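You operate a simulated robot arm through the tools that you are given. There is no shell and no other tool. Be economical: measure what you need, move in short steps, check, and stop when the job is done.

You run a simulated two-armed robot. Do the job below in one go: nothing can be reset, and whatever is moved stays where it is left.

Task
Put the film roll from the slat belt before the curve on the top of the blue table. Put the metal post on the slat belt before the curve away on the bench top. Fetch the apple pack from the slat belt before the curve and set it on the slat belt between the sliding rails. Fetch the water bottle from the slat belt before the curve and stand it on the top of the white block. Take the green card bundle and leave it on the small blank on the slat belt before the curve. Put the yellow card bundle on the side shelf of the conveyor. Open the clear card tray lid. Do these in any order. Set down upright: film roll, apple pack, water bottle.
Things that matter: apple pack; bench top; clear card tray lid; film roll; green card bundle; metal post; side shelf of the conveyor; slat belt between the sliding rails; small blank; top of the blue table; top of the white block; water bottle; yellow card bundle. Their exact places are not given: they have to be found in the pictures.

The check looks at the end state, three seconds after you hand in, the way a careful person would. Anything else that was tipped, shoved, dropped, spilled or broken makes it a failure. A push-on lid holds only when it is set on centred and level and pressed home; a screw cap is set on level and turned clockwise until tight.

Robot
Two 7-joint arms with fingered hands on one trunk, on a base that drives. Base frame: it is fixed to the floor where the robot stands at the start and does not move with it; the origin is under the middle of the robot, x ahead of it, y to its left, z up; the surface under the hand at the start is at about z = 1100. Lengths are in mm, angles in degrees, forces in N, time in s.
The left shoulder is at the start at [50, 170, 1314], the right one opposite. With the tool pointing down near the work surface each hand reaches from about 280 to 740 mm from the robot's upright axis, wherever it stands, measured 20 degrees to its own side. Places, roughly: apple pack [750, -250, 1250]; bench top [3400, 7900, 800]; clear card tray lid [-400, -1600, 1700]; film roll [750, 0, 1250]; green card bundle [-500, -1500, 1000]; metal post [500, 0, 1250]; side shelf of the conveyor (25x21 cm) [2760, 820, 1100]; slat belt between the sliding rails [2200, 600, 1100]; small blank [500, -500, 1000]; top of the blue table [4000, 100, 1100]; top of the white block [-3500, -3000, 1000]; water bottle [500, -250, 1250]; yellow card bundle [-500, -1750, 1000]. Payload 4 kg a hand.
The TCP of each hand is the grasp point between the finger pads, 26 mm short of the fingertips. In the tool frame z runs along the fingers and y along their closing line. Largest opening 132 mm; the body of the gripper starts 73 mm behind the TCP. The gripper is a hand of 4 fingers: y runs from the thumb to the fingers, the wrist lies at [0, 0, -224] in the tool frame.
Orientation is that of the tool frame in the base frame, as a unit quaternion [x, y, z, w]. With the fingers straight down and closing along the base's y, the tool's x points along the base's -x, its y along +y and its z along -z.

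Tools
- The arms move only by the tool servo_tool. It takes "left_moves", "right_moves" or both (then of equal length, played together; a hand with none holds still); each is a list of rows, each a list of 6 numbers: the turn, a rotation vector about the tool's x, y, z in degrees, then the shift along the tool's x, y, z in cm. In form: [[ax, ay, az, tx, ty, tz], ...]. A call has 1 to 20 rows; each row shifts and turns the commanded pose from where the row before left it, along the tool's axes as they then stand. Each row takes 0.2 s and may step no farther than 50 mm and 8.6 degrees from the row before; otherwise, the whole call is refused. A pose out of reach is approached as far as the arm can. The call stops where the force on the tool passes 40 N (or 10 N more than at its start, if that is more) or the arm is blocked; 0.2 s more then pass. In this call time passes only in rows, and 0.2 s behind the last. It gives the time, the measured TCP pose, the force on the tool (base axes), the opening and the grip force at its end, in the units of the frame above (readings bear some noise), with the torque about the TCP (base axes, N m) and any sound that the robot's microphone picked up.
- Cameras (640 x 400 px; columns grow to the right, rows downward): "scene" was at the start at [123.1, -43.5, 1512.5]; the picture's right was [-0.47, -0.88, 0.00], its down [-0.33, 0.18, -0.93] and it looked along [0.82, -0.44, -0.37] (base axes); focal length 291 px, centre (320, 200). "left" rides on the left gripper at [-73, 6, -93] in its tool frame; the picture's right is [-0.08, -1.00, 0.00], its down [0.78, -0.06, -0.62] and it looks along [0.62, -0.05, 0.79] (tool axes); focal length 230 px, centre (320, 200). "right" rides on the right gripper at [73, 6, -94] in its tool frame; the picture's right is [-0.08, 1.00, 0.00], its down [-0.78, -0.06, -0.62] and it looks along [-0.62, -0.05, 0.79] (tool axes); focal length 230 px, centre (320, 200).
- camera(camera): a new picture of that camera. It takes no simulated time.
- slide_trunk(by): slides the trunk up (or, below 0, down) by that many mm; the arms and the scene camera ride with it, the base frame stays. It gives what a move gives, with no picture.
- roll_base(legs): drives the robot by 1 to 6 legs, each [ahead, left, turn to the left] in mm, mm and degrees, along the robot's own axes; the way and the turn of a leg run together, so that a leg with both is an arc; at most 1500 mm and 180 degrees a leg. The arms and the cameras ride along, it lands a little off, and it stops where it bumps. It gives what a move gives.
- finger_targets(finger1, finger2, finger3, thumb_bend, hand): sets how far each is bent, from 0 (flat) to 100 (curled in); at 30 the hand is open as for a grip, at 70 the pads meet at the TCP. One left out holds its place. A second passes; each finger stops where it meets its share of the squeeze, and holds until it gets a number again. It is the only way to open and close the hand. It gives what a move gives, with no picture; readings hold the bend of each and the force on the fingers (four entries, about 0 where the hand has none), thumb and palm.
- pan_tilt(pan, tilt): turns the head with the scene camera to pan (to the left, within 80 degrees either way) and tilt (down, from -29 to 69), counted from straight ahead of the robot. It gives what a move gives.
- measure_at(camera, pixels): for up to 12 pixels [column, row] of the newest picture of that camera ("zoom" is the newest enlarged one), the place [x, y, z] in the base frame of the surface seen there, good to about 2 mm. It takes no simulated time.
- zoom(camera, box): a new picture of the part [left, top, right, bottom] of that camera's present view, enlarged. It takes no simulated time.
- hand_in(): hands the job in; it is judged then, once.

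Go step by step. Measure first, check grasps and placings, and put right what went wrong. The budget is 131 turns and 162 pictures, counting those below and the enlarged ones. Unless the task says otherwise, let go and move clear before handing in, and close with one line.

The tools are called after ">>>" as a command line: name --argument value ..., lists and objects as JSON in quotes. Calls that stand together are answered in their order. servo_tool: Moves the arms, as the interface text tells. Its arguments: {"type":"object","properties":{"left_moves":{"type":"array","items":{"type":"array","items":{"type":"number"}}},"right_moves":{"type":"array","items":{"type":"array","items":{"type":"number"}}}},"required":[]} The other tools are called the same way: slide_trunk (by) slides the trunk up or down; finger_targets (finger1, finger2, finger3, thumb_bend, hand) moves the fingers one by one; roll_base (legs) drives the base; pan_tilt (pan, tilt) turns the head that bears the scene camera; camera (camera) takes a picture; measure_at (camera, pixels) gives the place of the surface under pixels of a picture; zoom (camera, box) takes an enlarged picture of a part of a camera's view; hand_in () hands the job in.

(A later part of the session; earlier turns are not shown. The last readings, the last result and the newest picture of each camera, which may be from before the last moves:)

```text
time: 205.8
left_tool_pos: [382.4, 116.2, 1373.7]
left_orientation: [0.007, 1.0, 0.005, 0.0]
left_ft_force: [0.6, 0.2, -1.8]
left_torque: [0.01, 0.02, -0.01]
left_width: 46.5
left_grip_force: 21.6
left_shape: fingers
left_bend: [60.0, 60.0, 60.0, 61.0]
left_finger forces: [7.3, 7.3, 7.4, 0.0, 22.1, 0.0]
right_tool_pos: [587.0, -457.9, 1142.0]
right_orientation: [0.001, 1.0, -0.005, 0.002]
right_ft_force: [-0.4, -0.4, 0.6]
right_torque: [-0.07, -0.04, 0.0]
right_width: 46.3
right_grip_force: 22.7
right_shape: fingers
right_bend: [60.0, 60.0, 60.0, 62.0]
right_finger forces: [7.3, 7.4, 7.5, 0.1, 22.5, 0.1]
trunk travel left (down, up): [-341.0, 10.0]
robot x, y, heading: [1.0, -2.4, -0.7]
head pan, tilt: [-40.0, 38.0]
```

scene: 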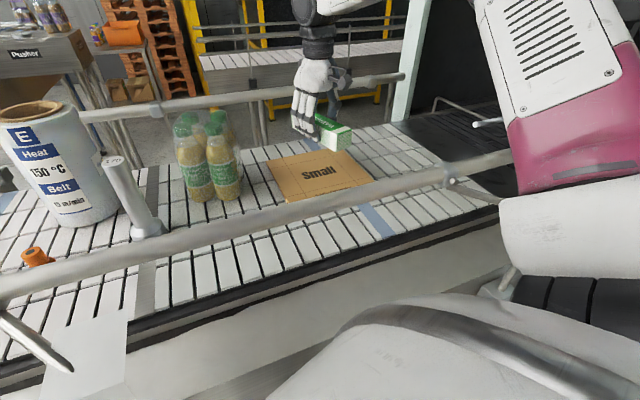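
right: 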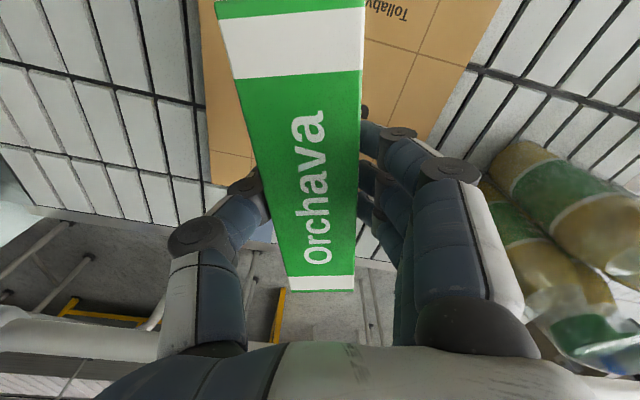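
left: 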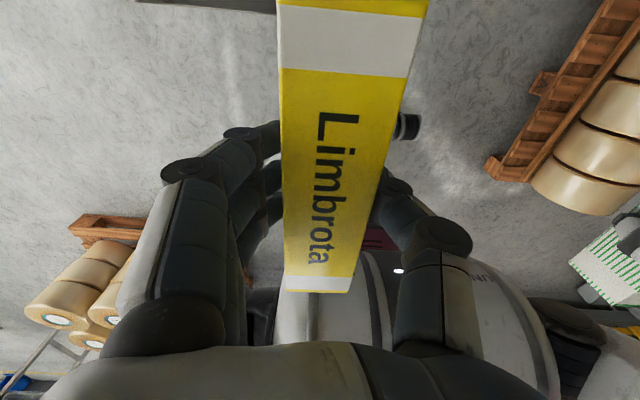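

Contact made (weight gone). Open in two steps and lift off.

>>> finger_targets --hand "right" --finger1 50 --finger2 50 --finger3 50 --thumb_bend 50

>>> servo_tool --right_moves '[[0, 0, 0, 0, 0, -2], [0, 0, 0, 0, 0, -3], [0, 0, 0, 0, 0, -4], [0, 0, 0, 0, 0, -4], [0, 0, 0, 2, 0, -4], [0, 0, 0, 3, 0, -3]]'

>>> camera --camera "scene"

>>> camera --camera "right"

```text
time: 206.8
left_tool_pos: [382.9, 115.9, 1374.0]
left_orientation: [0.006, 1.0, 0.006, -0.001]
left_ft_force: [0.0, 0.7, -1.8]
left_torque: [0.02, -0.02, 0.04]
left_width: 46.2
left_grip_force: 21.2
left_shape: fingers
left_bend: [60.0, 60.0, 60.0, 61.0]
left_finger forces: [7.2, 7.3, 7.3, 0.0, 22.0, 0.1]
right_tool_pos: [585.2, -459.3, 1143.4]
right_orientation: [0.002, 1.0, -0.005, 0.002]
right_ft_force: [-0.1, 0.1, -0.1]
right_torque: [0.02, -0.02, -0.02]
right_width: 70.0
right_grip_force: 0.0
right_shape: fingers
right_bend: [50.0, 50.0, 50.0, 50.0]
right_finger forces: [0.1, 0.0, 0.0, 0.0, 0.0, 0.0]
trunk travel left (down, up): [-341.0, 10.0]
robot x, y, heading: [0.5, -1.7, -0.3]
head pan, tilt: [-40.0, 38.0]
```

```text
time: 208.2
left_tool_pos: [380.5, 115.3, 1374.7]
left_orientation: [0.007, 1.0, 0.005, 0.0]
left_ft_force: [0.2, -0.1, -1.9]
left_torque: [0.01, -0.04, -0.04]
left_width: 46.0
left_grip_force: 21.5
left_shape: fingers
left_bend: [60.0, 60.0, 60.0, 61.0]
left_finger forces: [7.3, 7.2, 7.3, 0.1, 22.0, 0.1]
right_tool_pos: [534.3, -457.6, 1342.6]
right_orientation: [0.002, 1.0, -0.004, 0.001]
right_ft_force: [-0.1, -0.2, -0.6]
right_torque: [-0.01, -0.01, 0.02]
right_width: 69.8
right_grip_force: 0.0
right_shape: fingers
right_bend: [50.0, 50.0, 50.0, 50.0]
right_finger forces: [0.1, 0.0, 0.0, 0.0, 0.0, 0.0]
trunk travel left (down, up): [-341.0, 10.0]
robot x, y, heading: [2.0, -1.0, -0.7]
head pan, tilt: [-40.0, 38.0]
```

```text
73 pictures are left
```

scene: 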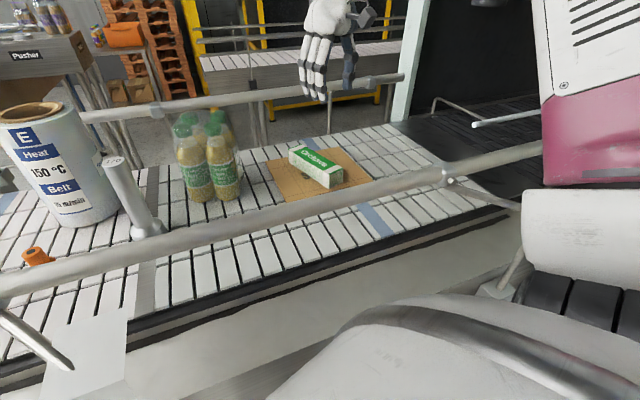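

```text
72 pictures are left
```

right: 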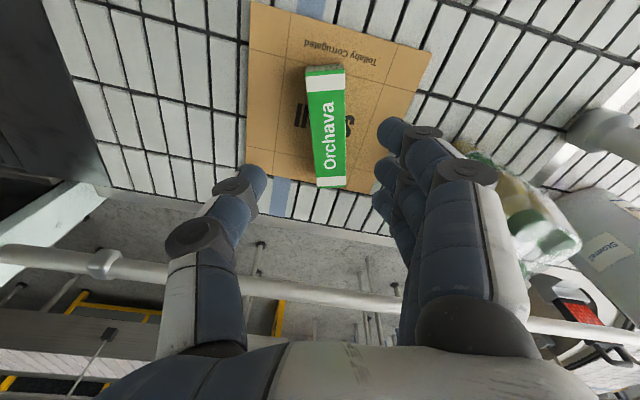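

Green lies on the blank. Next the apple pack at (674,-242): move the base 80 mm closer, bring the open right hand above it, turned ~35° to match its sides.

>>> roll_base --legs '[[80, 0, 0]]'

>>> finger_targets --hand "right" --finger1 28 --finger2 28 --finger3 28 --thumb_bend 28

>>> servo_tool --right_moves '[[0, 0, 0, -0.4, 4.3, 0], [0, 0, 0, -0.4, 4.3, 0], [0, 0, 0, -0.4, 4.3, 0], [0, 0, 0, -0.4, 4.3, 0], [0, 0, 0, -0.4, 4.3, 0], [0, 0, 7, 0, 0, 0], [0, 0, 7, 0, 0, 0], [0, 0, 7, 0, 0, 0], [0, 0, 7, 0, 0, 0], [0, 0, 7, 0, 0, 0]]'

>>> camera --camera "right"

```text
time: 209.3
left_tool_pos: [462.2, 113.7, 1373.8]
left_orientation: [0.007, 1.0, 0.007, -0.002]
left_ft_force: [-0.4, -0.2, -1.5]
left_torque: [-0.01, 0.01, -0.01]
left_width: 46.0
left_grip_force: 22.3
left_shape: fingers
left_bend: [60.0, 60.0, 60.0, 61.0]
left_finger forces: [7.3, 7.4, 7.3, 0.0, 21.9, 0.0]
right_tool_pos: [616.4, -457.9, 1340.9]
right_orientation: [0.001, 1.0, -0.005, 0.001]
right_ft_force: [-0.6, 1.0, -1.1]
right_torque: [0.01, 0.04, -0.03]
right_width: 69.7
right_grip_force: 0.1
right_shape: fingers
right_bend: [50.0, 50.0, 50.0, 50.0]
right_finger forces: [0.0, 0.1, 0.0, 0.0, 0.0, 0.0]
trunk travel left (down, up): [-341.0, 10.0]
robot x, y, heading: [83.6, -3.4, -0.4]
head pan, tilt: [-40.0, 38.0]
```

```text
time: 210.3
left_tool_pos: [461.6, 114.0, 1374.9]
left_orientation: [0.007, 1.0, 0.006, -0.001]
left_ft_force: [0.6, 0.6, -2.0]
left_torque: [-0.01, 0.0, -0.04]
left_width: 46.2
left_grip_force: 21.9
left_shape: fingers
left_bend: [60.0, 60.0, 60.0, 61.0]
left_finger forces: [7.3, 7.4, 7.3, 0.0, 21.9, 0.0]
right_tool_pos: [615.4, -458.8, 1342.0]
right_orientation: [0.002, 1.0, -0.005, 0.001]
right_ft_force: [0.4, 0.4, 0.8]
right_torque: [-0.01, 0.02, -0.01]
right_width: 140.2
right_grip_force: 0.1
right_shape: fingers
right_bend: [28.0, 28.0, 28.0, 28.0]
right_finger forces: [0.1, 0.0, 0.0, 0.1, 0.0, 0.1]
trunk travel left (down, up): [-341.0, 10.0]
robot x, y, heading: [79.2, -3.6, -0.5]
head pan, tilt: [-40.0, 38.0]
```

```text
time: 212.5
left_tool_pos: [459.9, 114.2, 1373.8]
left_orientation: [0.007, 1.0, 0.006, 0.0]
left_ft_force: [-1.1, 1.1, -1.1]
left_torque: [0.0, -0.03, -0.01]
left_width: 46.6
left_grip_force: 22.1
left_shape: fingers
left_bend: [60.0, 60.0, 60.0, 61.0]
left_finger forces: [7.3, 7.3, 7.3, 0.0, 21.9, 0.0]
right_tool_pos: [636.9, -243.4, 1339.5]
right_orientation: [0.305, 0.952, -0.005, 0.003]
right_ft_force: [-0.3, -0.5, 0.3]
right_torque: [0.01, -0.01, 0.01]
right_width: 140.0
right_grip_force: 0.1
right_shape: fingers
right_bend: [28.0, 28.0, 28.0, 28.0]
right_finger forces: [0.1, 0.0, 0.0, 0.1, 0.0, 0.1]
trunk travel left (down, up): [-341.0, 10.0]
robot x, y, heading: [78.5, -5.5, -0.5]
head pan, tilt: [-40.0, 38.0]
```

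```text
71 pictures are left
```

right: 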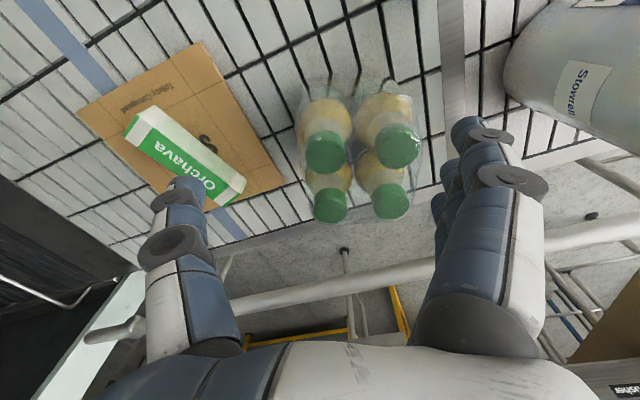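

The pack aligns with the hand. Measure the caps and sides.

>>> measure_at --camera "right" --pixels '[[326, 152], [397, 147], [330, 207], [391, 202], [302, 160], [418, 150], [304, 120], [412, 110], [325, 110], [385, 105]]'

>>> zoom --camera "right" --box '[270, 70, 450, 240]'

```text
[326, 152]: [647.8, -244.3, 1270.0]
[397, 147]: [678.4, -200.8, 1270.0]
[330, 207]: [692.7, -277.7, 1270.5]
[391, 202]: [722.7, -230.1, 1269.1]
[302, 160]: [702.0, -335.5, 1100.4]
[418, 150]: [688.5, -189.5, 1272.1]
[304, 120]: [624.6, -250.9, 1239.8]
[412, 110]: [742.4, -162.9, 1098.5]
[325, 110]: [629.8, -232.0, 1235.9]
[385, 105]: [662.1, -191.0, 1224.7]
```

```text
2.35 times, centred on (360, 155) of right
```

zoom: 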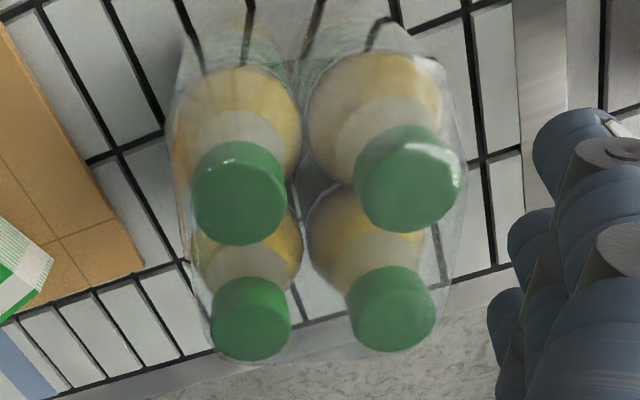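

Pack centre (685,-238), width ~105 mm. Centre the hand and descend.

>>> servo_tool --right_moves '[[0, 0, 0, -1.8, 1.6, 0], [0, 0, 0, -1.84, 1.66, 0], [0, 0, 0, 0, 0, 3], [0, 0, 0, 0, 0, 3]]'

>>> camera --camera "right"

```text
time: 213.5
left_tool_pos: [461.4, 113.7, 1373.5]
left_orientation: [0.006, 1.0, 0.006, -0.002]
left_ft_force: [0.6, -0.3, -1.8]
left_torque: [0.01, 0.01, 0.02]
left_width: 46.1
left_grip_force: 21.9
left_shape: fingers
left_bend: [60.0, 60.0, 60.0, 61.0]
left_finger forces: [7.3, 7.4, 7.3, 0.0, 22.0, 0.0]
right_tool_pos: [685.4, -238.6, 1278.5]
right_orientation: [0.303, 0.953, -0.005, 0.002]
right_ft_force: [0.8, 0.6, 0.2]
right_torque: [-0.04, 0.01, 0.0]
right_width: 140.2
right_grip_force: 0.0
right_shape: fingers
right_bend: [28.0, 28.0, 28.0, 28.0]
right_finger forces: [0.1, 0.1, 0.1, 0.1, 0.0, 0.1]
trunk travel left (down, up): [-341.0, 10.0]
robot x, y, heading: [81.5, -4.4, -0.8]
head pan, tilt: [-40.0, 38.0]
```

```text
69 pictures are left
```

right: 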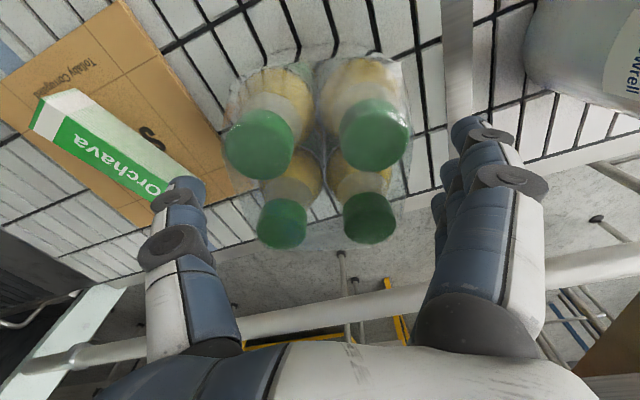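

Centred between thumb and fingers. Descend 75 mm and close.

>>> servo_tool --right_moves '[[0, 0, 0, 0, 0, 2.5], [0, 0, 0, 0, 0, 2.5], [0, 0, 0, 0, 0, 2.5]]'

>>> finger_targets --hand "right" --finger1 75 --finger2 75 --finger3 75 --thumb_bend 75

>>> camera --camera "right"

```text
time: 214.2
left_tool_pos: [459.7, 113.1, 1373.7]
left_orientation: [0.008, 1.0, 0.006, -0.001]
left_ft_force: [-0.2, -0.4, -2.0]
left_torque: [0.03, 0.04, 0.0]
left_width: 45.9
left_grip_force: 22.0
left_shape: fingers
left_bend: [60.0, 60.0, 60.0, 61.0]
left_finger forces: [7.3, 7.3, 7.3, 0.0, 22.0, 0.0]
right_tool_pos: [687.5, -241.4, 1230.7]
right_orientation: [0.303, 0.953, -0.002, 0.013]
right_ft_force: [-11.1, -0.2, 22.7]
right_torque: [-0.03, -0.44, 0.01]
right_width: 147.7
right_grip_force: 16.8
right_shape: fingers
right_bend: [28.0, 28.0, 28.0, 28.0]
right_finger forces: [4.6, 4.5, 4.5, 0.0, 19.7, 0.0]
trunk travel left (down, up): [-341.0, 10.0]
robot x, y, heading: [79.1, -3.1, -0.4]
head pan, tilt: [-40.0, 38.0]
stopped in row 3 (right hand): the force on the tool passed its limit at 56 N (the readings are from after the stop); the commanded pose is now the measured one
```

```text
time: 215.2
left_tool_pos: [458.7, 114.9, 1376.0]
left_orientation: [0.007, 1.0, 0.006, -0.001]
left_ft_force: [-0.8, 0.7, -0.8]
left_torque: [0.01, -0.02, 0.0]
left_width: 46.2
left_grip_force: 21.6
left_shape: fingers
left_bend: [60.0, 60.0, 60.0, 61.0]
left_finger forces: [7.3, 7.3, 7.3, 0.0, 22.0, 0.1]
right_tool_pos: [687.0, -239.0, 1230.2]
right_orientation: [0.303, 0.953, -0.002, 0.014]
right_ft_force: [2.8, -1.4, 36.1]
right_torque: [0.58, -0.39, 0.01]
right_width: 116.1
right_grip_force: 38.0
right_shape: fingers
right_bend: [50.0, 50.0, 49.0, 56.0]
right_finger forces: [14.6, 14.3, 13.7, 0.0, 33.7, 0.1]
trunk travel left (down, up): [-341.0, 10.0]
robot x, y, heading: [81.5, -2.0, -0.6]
head pan, tilt: [-40.0, 38.0]
```

```text
68 pictures are left
```

right: 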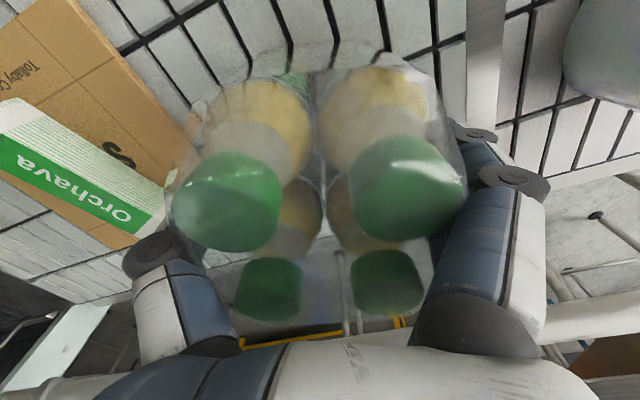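

The fingers now grip the pack at 38 N with width 116 mm. Lift gently to test.

>>> servo_tool --right_moves '[[0, 0, 0, 0, 0, -0.5], [0, 0, 0, 0, 0, -0.5], [0, 0, 0, 0, 0, -0.5], [0, 0, 0, 0, 0, -1]]'

>>> camera --camera "scene"

```text
time: 216.2
left_tool_pos: [461.9, 114.0, 1373.7]
left_orientation: [0.007, 1.0, 0.006, -0.001]
left_ft_force: [0.0, 0.6, -1.7]
left_torque: [0.0, -0.02, -0.04]
left_width: 46.1
left_grip_force: 21.5
left_shape: fingers
left_bend: [60.0, 60.0, 60.0, 61.0]
left_finger forces: [7.3, 7.2, 7.3, 0.0, 22.1, 0.0]
right_tool_pos: [688.6, -240.8, 1249.5]
right_orientation: [0.304, 0.953, -0.002, 0.01]
right_ft_force: [-0.5, 0.2, -10.9]
right_torque: [0.02, 0.02, 0.01]
right_width: 115.8
right_grip_force: 29.1
right_shape: fingers
right_bend: [50.0, 49.0, 49.0, 57.0]
right_finger forces: [10.4, 10.3, 10.0, 0.0, 27.3, 0.0]
trunk travel left (down, up): [-341.0, 10.0]
robot x, y, heading: [82.0, -1.9, -0.6]
head pan, tilt: [-40.0, 38.0]
```

```text
67 pictures are left
```

scene: 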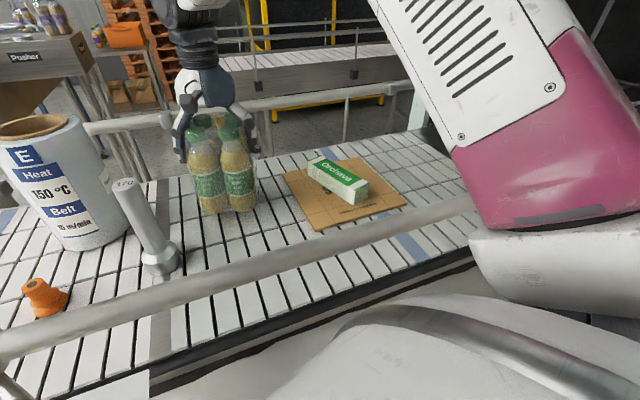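

Pack lifts (10.9 N). Raise it while drawing back, then turn the hand straight.

>>> servo_tool --right_moves '[[0, 0, 0, 0, 0, -3], [0, 0, 0, 0.8, -0.6, -3], [0, 0, 0, 1.6, -1.2, -3], [0, 0, 0, 1.6, -1.2, -3], [0, 0, 0, 1.6, -1.2, -3], [0, 0, -7, 0, 0, -1], [0, 0, -7, 0, 0, 0], [0, 0, -7, 0, 0, 0], [0, 0, -7, 0, 0, 0], [0, 0, -7, 0, 0, 0]]'

>>> camera --camera "scene"

>>> camera --camera "right"

```text
time: 218.4
left_tool_pos: [462.1, 111.0, 1373.5]
left_orientation: [0.007, 1.0, 0.007, -0.001]
left_ft_force: [-0.6, 0.0, -2.0]
left_torque: [-0.01, 0.02, 0.0]
left_width: 46.1
left_grip_force: 22.0
left_shape: fingers
left_bend: [60.0, 60.0, 60.0, 61.0]
left_finger forces: [7.3, 7.2, 7.3, 0.0, 22.0, 0.0]
right_tool_pos: [617.3, -240.6, 1411.4]
right_orientation: [0.001, 1.0, -0.005, 0.01]
right_ft_force: [-0.8, -0.1, -12.2]
right_torque: [-0.02, 0.07, -0.03]
right_width: 115.4
right_grip_force: 27.9
right_shape: fingers
right_bend: [50.0, 49.0, 49.0, 57.0]
right_finger forces: [10.1, 9.8, 9.7, 0.1, 26.9, 0.0]
trunk travel left (down, up): [-341.0, 10.0]
robot x, y, heading: [75.5, -3.1, -0.7]
head pan, tilt: [-40.0, 38.0]
```

```text
66 pictures are left
```

scene: 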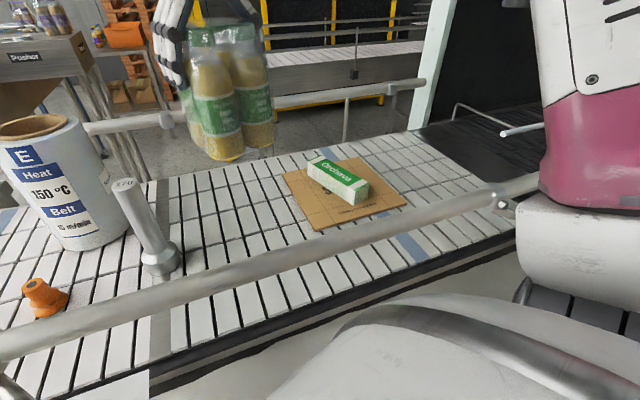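

```text
65 pictures are left
```

right: 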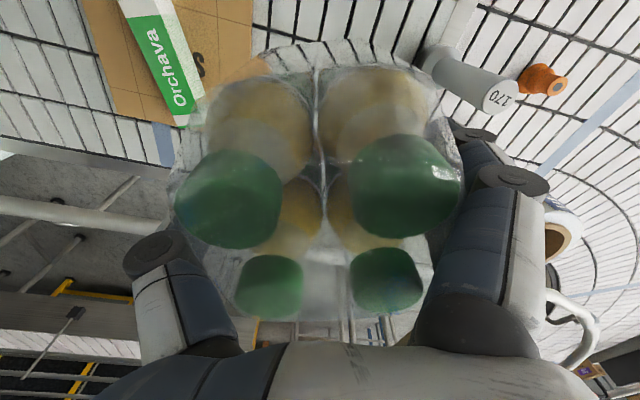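

Pack held upright. Draw it in, back off and look left along the way round the curve.

>>> servo_tool --right_moves '[[0, 0, 0, 4, 0, 0], [0, 0, 0, 4.5, 0, 0], [0, 0, 0, 4.5, 0, 0], [0, 0, 0, 3, 0, 0]]'

>>> roll_base --legs '[[-580, 0, 0], [0, 0, 55]]'

>>> pan_tilt --pan -5 --tilt 12

>>> camera --camera "scene"

```text
time: 219.4
left_tool_pos: [461.4, 113.8, 1374.9]
left_orientation: [0.007, 1.0, 0.005, 0.0]
left_ft_force: [-0.6, -0.1, -0.6]
left_torque: [0.02, 0.01, 0.02]
left_width: 46.3
left_grip_force: 22.2
left_shape: fingers
left_bend: [60.0, 60.0, 60.0, 61.0]
left_finger forces: [7.2, 7.4, 7.3, 0.0, 22.0, 0.1]
right_tool_pos: [453.6, -241.0, 1407.5]
right_orientation: [0.003, 1.0, -0.006, 0.011]
right_ft_force: [-0.1, 0.4, -11.6]
right_torque: [0.02, 0.07, 0.04]
right_width: 115.6
right_grip_force: 27.7
right_shape: fingers
right_bend: [50.0, 49.0, 49.0, 57.0]
right_finger forces: [10.0, 9.8, 9.6, 0.0, 26.4, 0.0]
trunk travel left (down, up): [-341.0, 10.0]
robot x, y, heading: [79.0, -4.3, -0.6]
head pan, tilt: [-40.0, 38.0]
```

```text
time: 225.2
left_tool_pos: [-372.4, 382.8, 1374.0]
left_orientation: [-0.458, 0.889, 0.005, -0.005]
left_ft_force: [0.1, -0.1, -2.5]
left_torque: [0.01, -0.04, -0.02]
left_width: 46.3
left_grip_force: 21.8
left_shape: fingers
left_bend: [60.0, 60.0, 60.0, 61.0]
left_finger forces: [7.3, 7.3, 7.3, 0.0, 22.0, 0.1]
right_tool_pos: [-86.1, 175.4, 1406.6]
right_orientation: [-0.463, 0.886, 0.0, 0.011]
right_ft_force: [0.6, -0.1, -11.0]
right_torque: [0.0, 0.02, 0.02]
right_width: 115.5
right_grip_force: 26.6
right_shape: fingers
right_bend: [50.0, 49.0, 49.0, 57.0]
right_finger forces: [9.5, 9.4, 9.1, 0.0, 25.7, 0.1]
trunk travel left (down, up): [-341.0, 10.0]
robot x, y, heading: [-495.3, 4.2, 54.8]
head pan, tilt: [-40.0, 38.0]
```

```text
time: 226.2
left_tool_pos: [-373.3, 382.3, 1374.7]
left_orientation: [-0.457, 0.889, 0.005, -0.004]
left_ft_force: [0.5, -0.1, -2.1]
left_torque: [-0.02, 0.01, -0.04]
left_width: 46.2
left_grip_force: 21.5
left_shape: fingers
left_bend: [60.0, 60.0, 60.0, 61.0]
left_finger forces: [7.3, 7.4, 7.3, 0.0, 22.0, 0.0]
right_tool_pos: [-84.7, 175.0, 1406.7]
right_orientation: [-0.462, 0.887, 0.0, 0.011]
right_ft_force: [-0.2, 0.2, -11.7]
right_torque: [0.01, -0.05, 0.02]
right_width: 115.5
right_grip_force: 26.6
right_shape: fingers
right_bend: [50.0, 49.0, 49.0, 57.0]
right_finger forces: [9.5, 9.4, 9.1, 0.0, 25.8, 0.0]
trunk travel left (down, up): [-341.0, 10.0]
robot x, y, heading: [-492.0, 0.7, 54.8]
head pan, tilt: [-5.0, 12.0]
```

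```text
64 pictures are left
```

scene: 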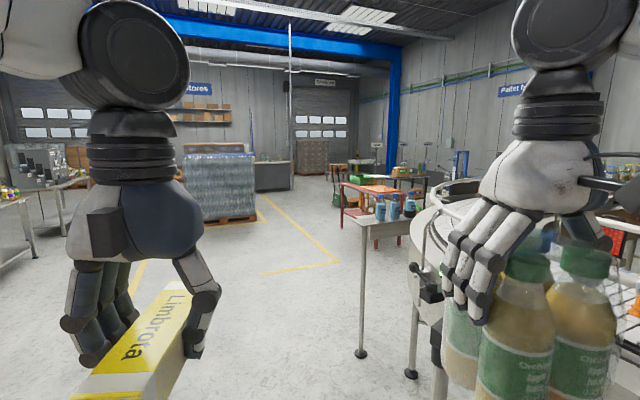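

Free aisle ahead; a small table with cups stands by the curve at (390,225). Measure obstacles.

>>> measure_at --camera "scene" --pixels '[[362, 352], [411, 372], [355, 222], [405, 220], [345, 185], [375, 235], [340, 250], [430, 235], [330, 265], [425, 180], [205, 220], [300, 350]]'

```text
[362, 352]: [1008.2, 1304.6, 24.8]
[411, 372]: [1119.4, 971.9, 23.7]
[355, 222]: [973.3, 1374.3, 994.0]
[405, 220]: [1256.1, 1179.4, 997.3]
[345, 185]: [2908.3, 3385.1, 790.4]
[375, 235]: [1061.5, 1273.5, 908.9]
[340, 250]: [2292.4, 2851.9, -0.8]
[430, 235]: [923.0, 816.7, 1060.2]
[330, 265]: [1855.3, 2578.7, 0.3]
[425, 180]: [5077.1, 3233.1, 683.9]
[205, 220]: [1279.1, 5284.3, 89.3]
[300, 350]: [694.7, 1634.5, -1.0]
```

Drive past the table's outer corner (973,1374) to about (700,1950), then look toward the far belt section.

>>> roll_base --legs '[[0, 0, 4.5], [1200, 0, 0], [1085, 0, 0], [0, 0, -60]]'

>>> pan_tilt --pan -25 --tilt 12

>>> camera --camera "scene"

```text
time: 240.6
left_tool_pos: [1029.7, 2095.3, 1374.2]
left_orientation: [0.004, 1.0, 0.006, -0.002]
left_ft_force: [-0.1, -0.3, -1.7]
left_torque: [0.02, -0.02, 0.01]
left_width: 46.1
left_grip_force: 21.7
left_shape: fingers
left_bend: [60.0, 60.0, 60.0, 61.0]
left_finger forces: [7.3, 7.3, 7.2, 0.0, 22.0, 0.0]
right_tool_pos: [1024.9, 1741.1, 1407.4]
right_orientation: [-0.002, 1.0, -0.005, 0.01]
right_ft_force: [0.4, -0.4, -11.8]
right_torque: [0.0, 0.01, 0.0]
right_width: 115.5
right_grip_force: 25.7
right_shape: fingers
right_bend: [50.0, 49.0, 49.0, 57.0]
right_finger forces: [9.1, 8.9, 8.8, 0.0, 24.8, 0.0]
trunk travel left (down, up): [-341.0, 10.0]
robot x, y, heading: [649.4, 1979.8, -0.3]
head pan, tilt: [-5.0, 12.0]
```

```text
time: 241.4
left_tool_pos: [1029.0, 2097.5, 1374.7]
left_orientation: [0.003, 1.0, 0.007, -0.003]
left_ft_force: [0.0, 0.2, -1.3]
left_torque: [-0.01, 0.01, 0.0]
left_width: 46.1
left_grip_force: 21.7
left_shape: fingers
left_bend: [60.0, 60.0, 60.0, 61.0]
left_finger forces: [7.3, 7.3, 7.2, 0.1, 22.0, 0.0]
right_tool_pos: [1023.1, 1741.8, 1406.9]
right_orientation: [0.0, 1.0, -0.005, 0.01]
right_ft_force: [0.1, 0.7, -10.7]
right_torque: [0.0, 0.04, 0.0]
right_width: 115.4
right_grip_force: 25.0
right_shape: fingers
right_bend: [50.0, 49.0, 49.0, 57.0]
right_finger forces: [9.0, 9.0, 8.9, 0.0, 24.8, 0.1]
trunk travel left (down, up): [-341.0, 10.0]
robot x, y, heading: [649.5, 1978.0, -0.3]
head pan, tilt: [-25.0, 12.0]
```

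```text
63 pictures are left
```

scene: 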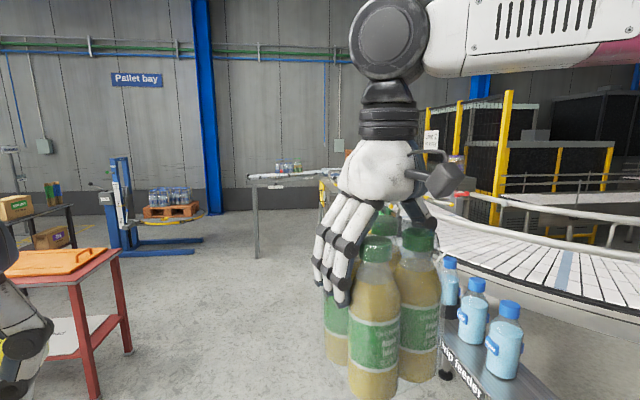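

The side shelf is visible at (300,178). Measure it, the red table and the belt.

>>> measure_at --camera "scene" --pixels '[[255, 185], [257, 250], [290, 178], [120, 250], [125, 350], [90, 260], [490, 255], [560, 270], [330, 190], [440, 380], [210, 220], [470, 230]]'

```text
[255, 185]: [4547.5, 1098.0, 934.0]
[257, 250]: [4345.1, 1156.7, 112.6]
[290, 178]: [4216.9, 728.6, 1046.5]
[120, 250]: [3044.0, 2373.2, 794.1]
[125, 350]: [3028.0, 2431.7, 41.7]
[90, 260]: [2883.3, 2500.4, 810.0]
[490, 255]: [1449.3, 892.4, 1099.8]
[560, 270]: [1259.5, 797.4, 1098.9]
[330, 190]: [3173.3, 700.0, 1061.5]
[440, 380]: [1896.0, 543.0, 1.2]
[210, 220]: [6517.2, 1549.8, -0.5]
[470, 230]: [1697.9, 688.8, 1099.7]
```

Drive to about (1900,1700) and look right at the belt.

>>> roll_base --legs '[[1250, -250, 0], [0, 0, -60]]'

>>> pan_tilt --pan -15 --tilt 20

>>> camera --camera "scene"

```text
time: 250.5
left_tool_pos: [2182.2, 1441.2, 1373.6]
left_orientation: [0.515, 0.857, 0.006, 0.001]
left_ft_force: [0.8, 0.9, -1.1]
left_torque: [0.03, -0.02, -0.02]
left_width: 46.1
left_grip_force: 21.9
left_shape: fingers
left_bend: [60.0, 60.0, 60.0, 61.0]
left_finger forces: [7.3, 7.3, 7.3, 0.0, 21.8, 0.0]
right_tool_pos: [1868.5, 1275.3, 1407.1]
right_orientation: [0.51, 0.86, -0.01, 0.006]
right_ft_force: [0.2, 0.3, -11.6]
right_torque: [0.02, -0.01, -0.01]
right_width: 115.4
right_grip_force: 24.9
right_shape: fingers
right_bend: [50.0, 49.0, 49.0, 57.0]
right_finger forces: [8.7, 8.7, 8.3, 0.0, 24.2, 0.0]
trunk travel left (down, up): [-341.0, 10.0]
robot x, y, heading: [1900.6, 1720.1, -61.8]
head pan, tilt: [-25.0, 12.0]
```

```text
time: 251.2
left_tool_pos: [2183.5, 1440.6, 1374.1]
left_orientation: [0.515, 0.857, 0.006, 0.002]
left_ft_force: [0.2, -0.4, -1.7]
left_torque: [-0.01, 0.0, 0.0]
left_width: 46.3
left_grip_force: 21.9
left_shape: fingers
left_bend: [60.0, 60.0, 60.0, 61.0]
left_finger forces: [7.2, 7.2, 7.3, 0.0, 21.8, 0.0]
right_tool_pos: [1868.5, 1274.9, 1405.9]
right_orientation: [0.511, 0.859, -0.009, 0.006]
right_ft_force: [1.1, -0.4, -10.5]
right_torque: [-0.01, -0.05, 0.04]
right_width: 115.2
right_grip_force: 25.4
right_shape: fingers
right_bend: [50.0, 49.0, 49.0, 57.0]
right_finger forces: [8.7, 8.6, 8.5, 0.0, 24.2, 0.0]
trunk travel left (down, up): [-341.0, 10.0]
robot x, y, heading: [1900.3, 1722.8, -62.0]
head pan, tilt: [-15.0, 20.0]
```

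```text
62 pictures are left
```

scene: 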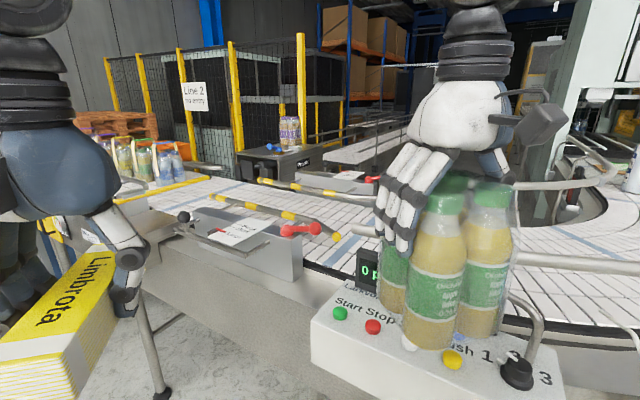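

I see the belt with the striped sliding rails around (290,205). Enlarge and measure.

>>> zoom --camera "scene" --box '[100, 110, 420, 310]'

>>> measure_at --camera "scene" --pixels '[[260, 205], [220, 198], [335, 215], [345, 237], [240, 230], [280, 250], [170, 200], [200, 190], [290, 200], [360, 250], [180, 240], [390, 310]]'

```text
2.00 times, centred on (260, 210) of scene
```

zoom: 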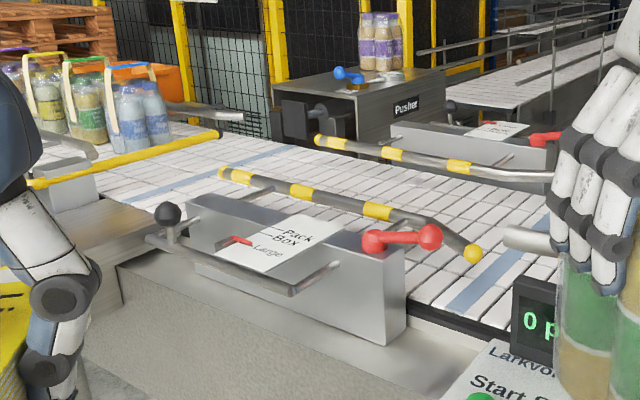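

```text
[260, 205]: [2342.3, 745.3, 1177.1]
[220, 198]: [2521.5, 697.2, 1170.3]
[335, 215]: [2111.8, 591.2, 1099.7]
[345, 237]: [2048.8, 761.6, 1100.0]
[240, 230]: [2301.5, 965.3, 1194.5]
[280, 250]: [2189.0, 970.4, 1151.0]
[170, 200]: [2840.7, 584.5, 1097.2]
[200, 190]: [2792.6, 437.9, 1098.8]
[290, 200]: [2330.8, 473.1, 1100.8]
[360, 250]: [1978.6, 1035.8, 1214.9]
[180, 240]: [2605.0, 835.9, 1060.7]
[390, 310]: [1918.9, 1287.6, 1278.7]
```

>>> measure_at --camera "zoom" --pixels '[[440, 158], [330, 145], [540, 178], [290, 290], [168, 213], [430, 236], [140, 300], [430, 390], [230, 330], [395, 335], [250, 185], [80, 215]]'

>>> measure_at --camera "scene" --pixels '[[315, 325], [530, 300], [555, 370], [320, 350], [345, 380], [160, 393], [250, 330], [300, 295]]'

```text
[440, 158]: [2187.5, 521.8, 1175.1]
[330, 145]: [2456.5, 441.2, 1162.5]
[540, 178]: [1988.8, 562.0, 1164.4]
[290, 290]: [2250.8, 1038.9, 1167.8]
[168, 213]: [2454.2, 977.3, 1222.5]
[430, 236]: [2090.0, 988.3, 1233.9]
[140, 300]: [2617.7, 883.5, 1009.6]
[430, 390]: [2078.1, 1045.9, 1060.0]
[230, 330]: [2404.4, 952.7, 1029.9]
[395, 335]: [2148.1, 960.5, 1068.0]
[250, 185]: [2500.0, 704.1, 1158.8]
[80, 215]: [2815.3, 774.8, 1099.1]
```

```text
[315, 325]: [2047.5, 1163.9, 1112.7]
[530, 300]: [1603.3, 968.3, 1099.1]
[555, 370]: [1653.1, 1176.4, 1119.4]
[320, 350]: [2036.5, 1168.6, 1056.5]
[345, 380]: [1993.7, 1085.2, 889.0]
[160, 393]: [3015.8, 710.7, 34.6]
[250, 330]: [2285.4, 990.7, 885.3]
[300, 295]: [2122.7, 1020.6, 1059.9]
```

Lane centre between the rails at about (2268,636); side shelf near (2760,820) at z≈1100. I square up to the belt (heading −108°) and move in.

>>> roll_base --legs '[[0, 0, -46.4], [0, 742, 0]]'

>>> pan_tilt --pan 10 --tilt 30

>>> camera --camera "scene"

```text
time: 260.3
left_tool_pos: [2599.9, 1085.7, 1374.1]
left_orientation: [0.811, 0.585, 0.006, 0.004]
left_ft_force: [-0.4, 0.9, -1.4]
left_torque: [-0.01, 0.04, -0.01]
left_width: 46.0
left_grip_force: 21.7
left_shape: fingers
left_bend: [60.0, 60.0, 60.0, 61.0]
left_finger forces: [7.1, 7.2, 7.2, 0.1, 21.6, 0.0]
right_tool_pos: [2265.3, 1198.7, 1405.5]
right_orientation: [0.809, 0.588, -0.011, 0.002]
right_ft_force: [-0.3, -0.4, -11.9]
right_torque: [0.01, -0.02, 0.04]
right_width: 115.0
right_grip_force: 24.6
right_shape: fingers
right_bend: [50.0, 49.0, 49.0, 57.0]
right_finger forces: [8.6, 8.5, 8.3, 0.1, 23.8, 0.0]
trunk travel left (down, up): [-341.0, 10.0]
robot x, y, heading: [2603.4, 1480.6, -108.2]
head pan, tilt: [-15.0, 20.0]
```

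```text
time: 261.2
left_tool_pos: [2600.1, 1085.1, 1373.4]
left_orientation: [0.811, 0.586, 0.006, 0.004]
left_ft_force: [0.3, -1.1, -1.6]
left_torque: [-0.01, -0.04, 0.0]
left_width: 46.2
left_grip_force: 21.1
left_shape: fingers
left_bend: [60.0, 60.0, 60.0, 61.0]
left_finger forces: [7.2, 7.2, 7.2, 0.0, 21.7, 0.0]
right_tool_pos: [2264.0, 1196.7, 1406.5]
right_orientation: [0.808, 0.589, -0.011, 0.002]
right_ft_force: [-0.3, -0.5, -11.4]
right_torque: [0.0, -0.02, 0.01]
right_width: 115.0
right_grip_force: 24.9
right_shape: fingers
right_bend: [50.0, 49.0, 49.0, 57.0]
right_finger forces: [8.4, 8.4, 8.3, 0.0, 23.8, 0.1]
trunk travel left (down, up): [-341.0, 10.0]
robot x, y, heading: [2605.9, 1480.7, -108.3]
head pan, tilt: [10.0, 30.0]
```

```text
60 pictures are left
```

scene: 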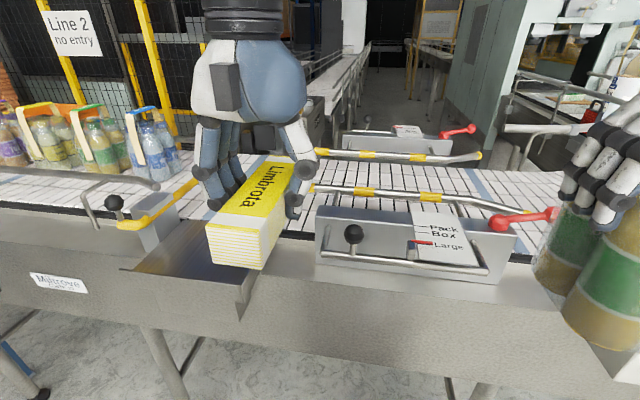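

The side shelf is the steel plate at (190,262). Measure shelf, rails and lane.

>>> measure_at --camera "scene" --pixels '[[150, 262], [195, 265], [235, 283], [190, 240], [170, 218], [240, 310], [130, 270], [355, 175], [420, 182], [400, 157], [340, 190], [470, 200]]'

>>> zoom --camera "scene" --box '[90, 190, 310, 330]'

```text
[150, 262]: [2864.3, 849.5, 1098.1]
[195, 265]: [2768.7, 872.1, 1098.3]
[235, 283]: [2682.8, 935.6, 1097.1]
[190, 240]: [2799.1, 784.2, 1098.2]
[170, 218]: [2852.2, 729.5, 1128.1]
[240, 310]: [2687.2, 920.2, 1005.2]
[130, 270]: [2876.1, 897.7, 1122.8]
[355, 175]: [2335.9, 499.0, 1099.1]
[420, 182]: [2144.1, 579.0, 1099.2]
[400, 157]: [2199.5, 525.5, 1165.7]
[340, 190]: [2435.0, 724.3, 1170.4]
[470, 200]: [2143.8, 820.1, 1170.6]
```

```text
2.86 times, centred on (200, 260) of scene
```

zoom: 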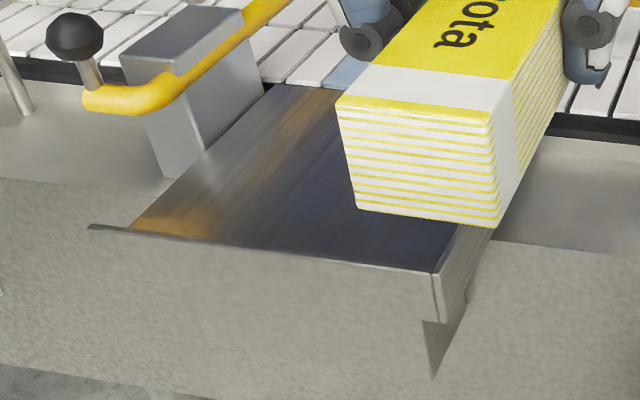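

Shelf surface z≈1098, centre ≈(2748,798). Drive 180 mm ahead and carry yellow over it.

>>> roll_base --legs '[[180, 0, 0]]'

```text
time: 262.7
left_tool_pos: [2544.1, 916.2, 1374.3]
left_orientation: [0.811, 0.585, 0.005, 0.004]
left_ft_force: [-0.1, -0.7, -1.1]
left_torque: [0.04, 0.01, 0.0]
left_width: 46.3
left_grip_force: 21.2
left_shape: fingers
left_bend: [60.0, 60.0, 60.0, 61.0]
left_finger forces: [7.2, 7.2, 7.2, 0.0, 21.7, 0.1]
right_tool_pos: [2209.5, 1029.7, 1405.7]
right_orientation: [0.808, 0.589, -0.011, 0.002]
right_ft_force: [-0.8, -0.8, -11.4]
right_torque: [0.04, -0.05, -0.01]
right_width: 115.4
right_grip_force: 24.3
right_shape: fingers
right_bend: [50.0, 49.0, 49.0, 57.0]
right_finger forces: [8.6, 8.5, 8.3, 0.0, 23.7, 0.0]
trunk travel left (down, up): [-341.0, 10.0]
robot x, y, heading: [2552.2, 1315.7, -108.1]
head pan, tilt: [10.0, 30.0]
```

>>> servo_tool --left_moves '[[0, 0, 0, -1, 4.2, 0], [0, 0, 0, -1, 4.2, 0], [0, 0, 0, -1, 4.2, 0], [0, 0, 0, -1, 4.2, 0], [0, 0, 0, -1, 4.2, 0], [0, 0, 0, 0, 0, 4.5], [0, 0, 0, 0, 0, 4.5], [0, 0, 0, 0, 0, 4.5], [0, 0, 0, 0, 0, 4.5], [0, 0, 0, 0, 0, 2]]'

>>> pan_tilt --pan 30 --tilt 38

>>> camera --camera "scene"

```text
time: 264.9
left_tool_pos: [2731.6, 801.6, 1176.6]
left_orientation: [0.81, 0.586, 0.005, 0.004]
left_ft_force: [-1.0, 0.8, -1.3]
left_torque: [-0.01, 0.02, -0.01]
left_width: 46.1
left_grip_force: 22.2
left_shape: fingers
left_bend: [60.0, 60.0, 60.0, 61.0]
left_finger forces: [7.2, 7.2, 7.2, 0.1, 21.8, 0.0]
right_tool_pos: [2209.4, 1028.7, 1406.6]
right_orientation: [0.808, 0.589, -0.011, 0.002]
right_ft_force: [0.0, -0.2, -11.6]
right_torque: [0.03, 0.01, -0.02]
right_width: 115.1
right_grip_force: 24.7
right_shape: fingers
right_bend: [50.0, 49.0, 49.0, 57.0]
right_finger forces: [8.5, 8.4, 8.3, 0.1, 23.6, 0.0]
trunk travel left (down, up): [-341.0, 10.0]
robot x, y, heading: [2546.2, 1315.5, -108.1]
head pan, tilt: [10.0, 30.0]
```

```text
time: 265.7
left_tool_pos: [2731.4, 802.8, 1177.2]
left_orientation: [0.812, 0.584, 0.006, 0.004]
left_ft_force: [0.1, -1.0, -2.5]
left_torque: [-0.01, 0.02, -0.02]
left_width: 46.2
left_grip_force: 21.8
left_shape: fingers
left_bend: [60.0, 60.0, 60.0, 61.0]
left_finger forces: [7.1, 7.1, 7.2, 0.1, 21.8, 0.0]
right_tool_pos: [2208.8, 1029.2, 1405.6]
right_orientation: [0.808, 0.589, -0.011, 0.002]
right_ft_force: [0.1, 0.0, -11.1]
right_torque: [0.01, 0.03, 0.01]
right_width: 115.0
right_grip_force: 24.2
right_shape: fingers
right_bend: [50.0, 49.0, 49.0, 57.0]
right_finger forces: [8.5, 8.3, 8.1, 0.1, 23.7, 0.0]
trunk travel left (down, up): [-341.0, 10.0]
robot x, y, heading: [2548.2, 1314.2, -108.0]
head pan, tilt: [30.0, 38.0]
```

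```text
58 pictures are left
```

scene: 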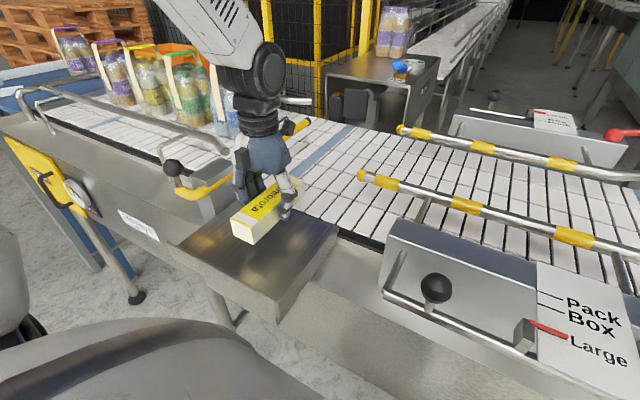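

Bundle is over the far half; pull back 40 mm and lower to contact.

>>> servo_tool --left_moves '[[0, 0, 0, 4, 0, 0], [0, 0, 0, 0, 0, 2.5], [0, 0, 0, 0, 0, 1.2], [0, 0, 0, 0, 0, 0.3], [0, 0, 0, 0, 0, 0.2]]'

>>> zoom --camera "scene" --box '[150, 120, 370, 320]'

```text
time: 266.9
left_tool_pos: [2744.4, 840.3, 1134.7]
left_orientation: [0.811, 0.585, 0.005, 0.004]
left_ft_force: [-1.0, 0.3, -1.5]
left_torque: [0.01, 0.0, -0.02]
left_width: 46.1
left_grip_force: 21.6
left_shape: fingers
left_bend: [60.0, 60.0, 60.0, 61.0]
left_finger forces: [7.1, 7.2, 7.3, 0.0, 21.7, 0.1]
right_tool_pos: [2209.0, 1028.7, 1407.5]
right_orientation: [0.808, 0.589, -0.01, 0.002]
right_ft_force: [0.4, 0.4, -11.5]
right_torque: [0.04, -0.03, 0.02]
right_width: 115.1
right_grip_force: 24.9
right_shape: fingers
right_bend: [50.0, 49.0, 49.0, 57.0]
right_finger forces: [8.5, 8.4, 8.2, 0.1, 23.6, 0.0]
trunk travel left (down, up): [-341.0, 10.0]
robot x, y, heading: [2550.2, 1313.1, -108.1]
head pan, tilt: [30.0, 38.0]
```

```text
2.00 times, centred on (260, 220) of scene
```

zoom: 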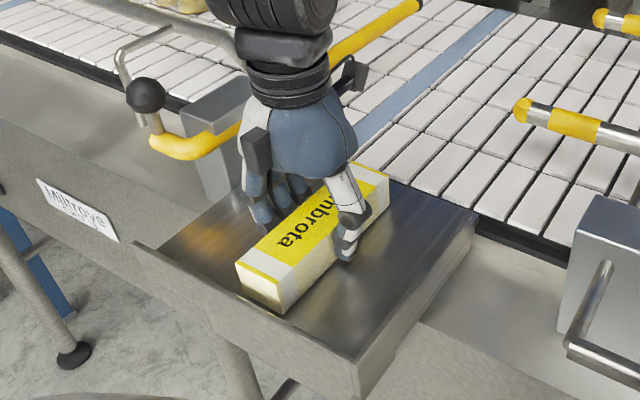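

Well inside the shelf. Touch down, open and rise.

>>> servo_tool --left_moves '[[0, 0, 0, 0, 0, 0.1], [0, 0, 0, 0, 0, 0.1]]'

>>> finger_targets --hand "left" --finger1 51 --finger2 51 --finger3 51 --thumb_bend 51

>>> servo_tool --left_moves '[[0, 0, 0, 0, 0, -2], [0, 0, 0, 0, 0, -4], [0, 0, 0, 0, 0, -4.5], [0, 0, 0, 0, 0, -4.5], [0, 0, 0, 0, -3, -4.5], [0, 0, 0, 0, -4, -2]]'

>>> camera --camera "scene"

```text
time: 267.5
left_tool_pos: [2743.6, 841.1, 1133.2]
left_orientation: [0.811, 0.586, 0.005, 0.003]
left_ft_force: [-0.1, -0.4, -1.9]
left_torque: [-0.03, 0.0, 0.03]
left_width: 46.0
left_grip_force: 22.0
left_shape: fingers
left_bend: [60.0, 60.0, 60.0, 61.0]
left_finger forces: [7.2, 7.2, 7.2, 0.0, 21.8, 0.0]
right_tool_pos: [2209.7, 1029.9, 1405.7]
right_orientation: [0.808, 0.589, -0.011, 0.002]
right_ft_force: [0.7, 0.4, -11.5]
right_torque: [0.0, -0.02, 0.04]
right_width: 115.1
right_grip_force: 24.2
right_shape: fingers
right_bend: [50.0, 49.0, 49.0, 57.0]
right_finger forces: [8.5, 8.4, 8.2, 0.1, 23.6, 0.0]
trunk travel left (down, up): [-341.0, 10.0]
robot x, y, heading: [2550.0, 1315.2, -108.0]
head pan, tilt: [30.0, 38.0]
```

```text
time: 268.5
left_tool_pos: [2744.6, 841.8, 1132.3]
left_orientation: [0.811, 0.584, 0.005, 0.004]
left_ft_force: [-0.1, -0.1, 0.2]
left_torque: [0.03, 0.0, -0.05]
left_width: 66.5
left_grip_force: 0.0
left_shape: fingers
left_bend: [51.0, 51.0, 51.0, 51.0]
left_finger forces: [0.0, 0.0, 0.0, 0.0, 0.1, 0.1]
right_tool_pos: [2208.4, 1029.5, 1406.3]
right_orientation: [0.808, 0.589, -0.012, 0.002]
right_ft_force: [0.1, -0.6, -11.4]
right_torque: [0.05, 0.01, 0.04]
right_width: 115.1
right_grip_force: 24.3
right_shape: fingers
right_bend: [50.0, 49.0, 49.0, 57.0]
right_finger forces: [8.4, 8.4, 8.2, 0.0, 23.6, 0.0]
trunk travel left (down, up): [-341.0, 10.0]
robot x, y, heading: [2546.7, 1315.4, -108.4]
head pan, tilt: [30.0, 38.0]
```

```text
refused: row 5 steps farther than a row can; nothing moved
```

```text
56 pictures are left
```

scene: 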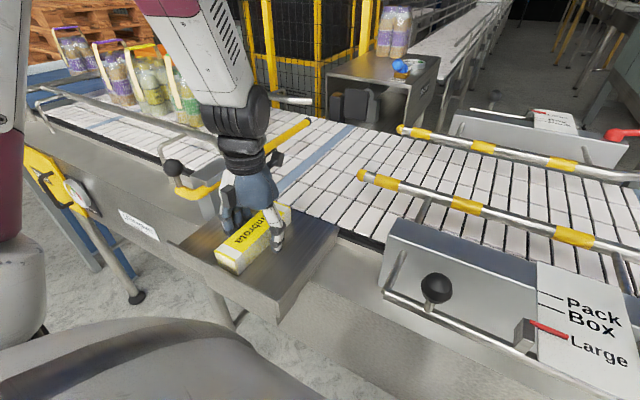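

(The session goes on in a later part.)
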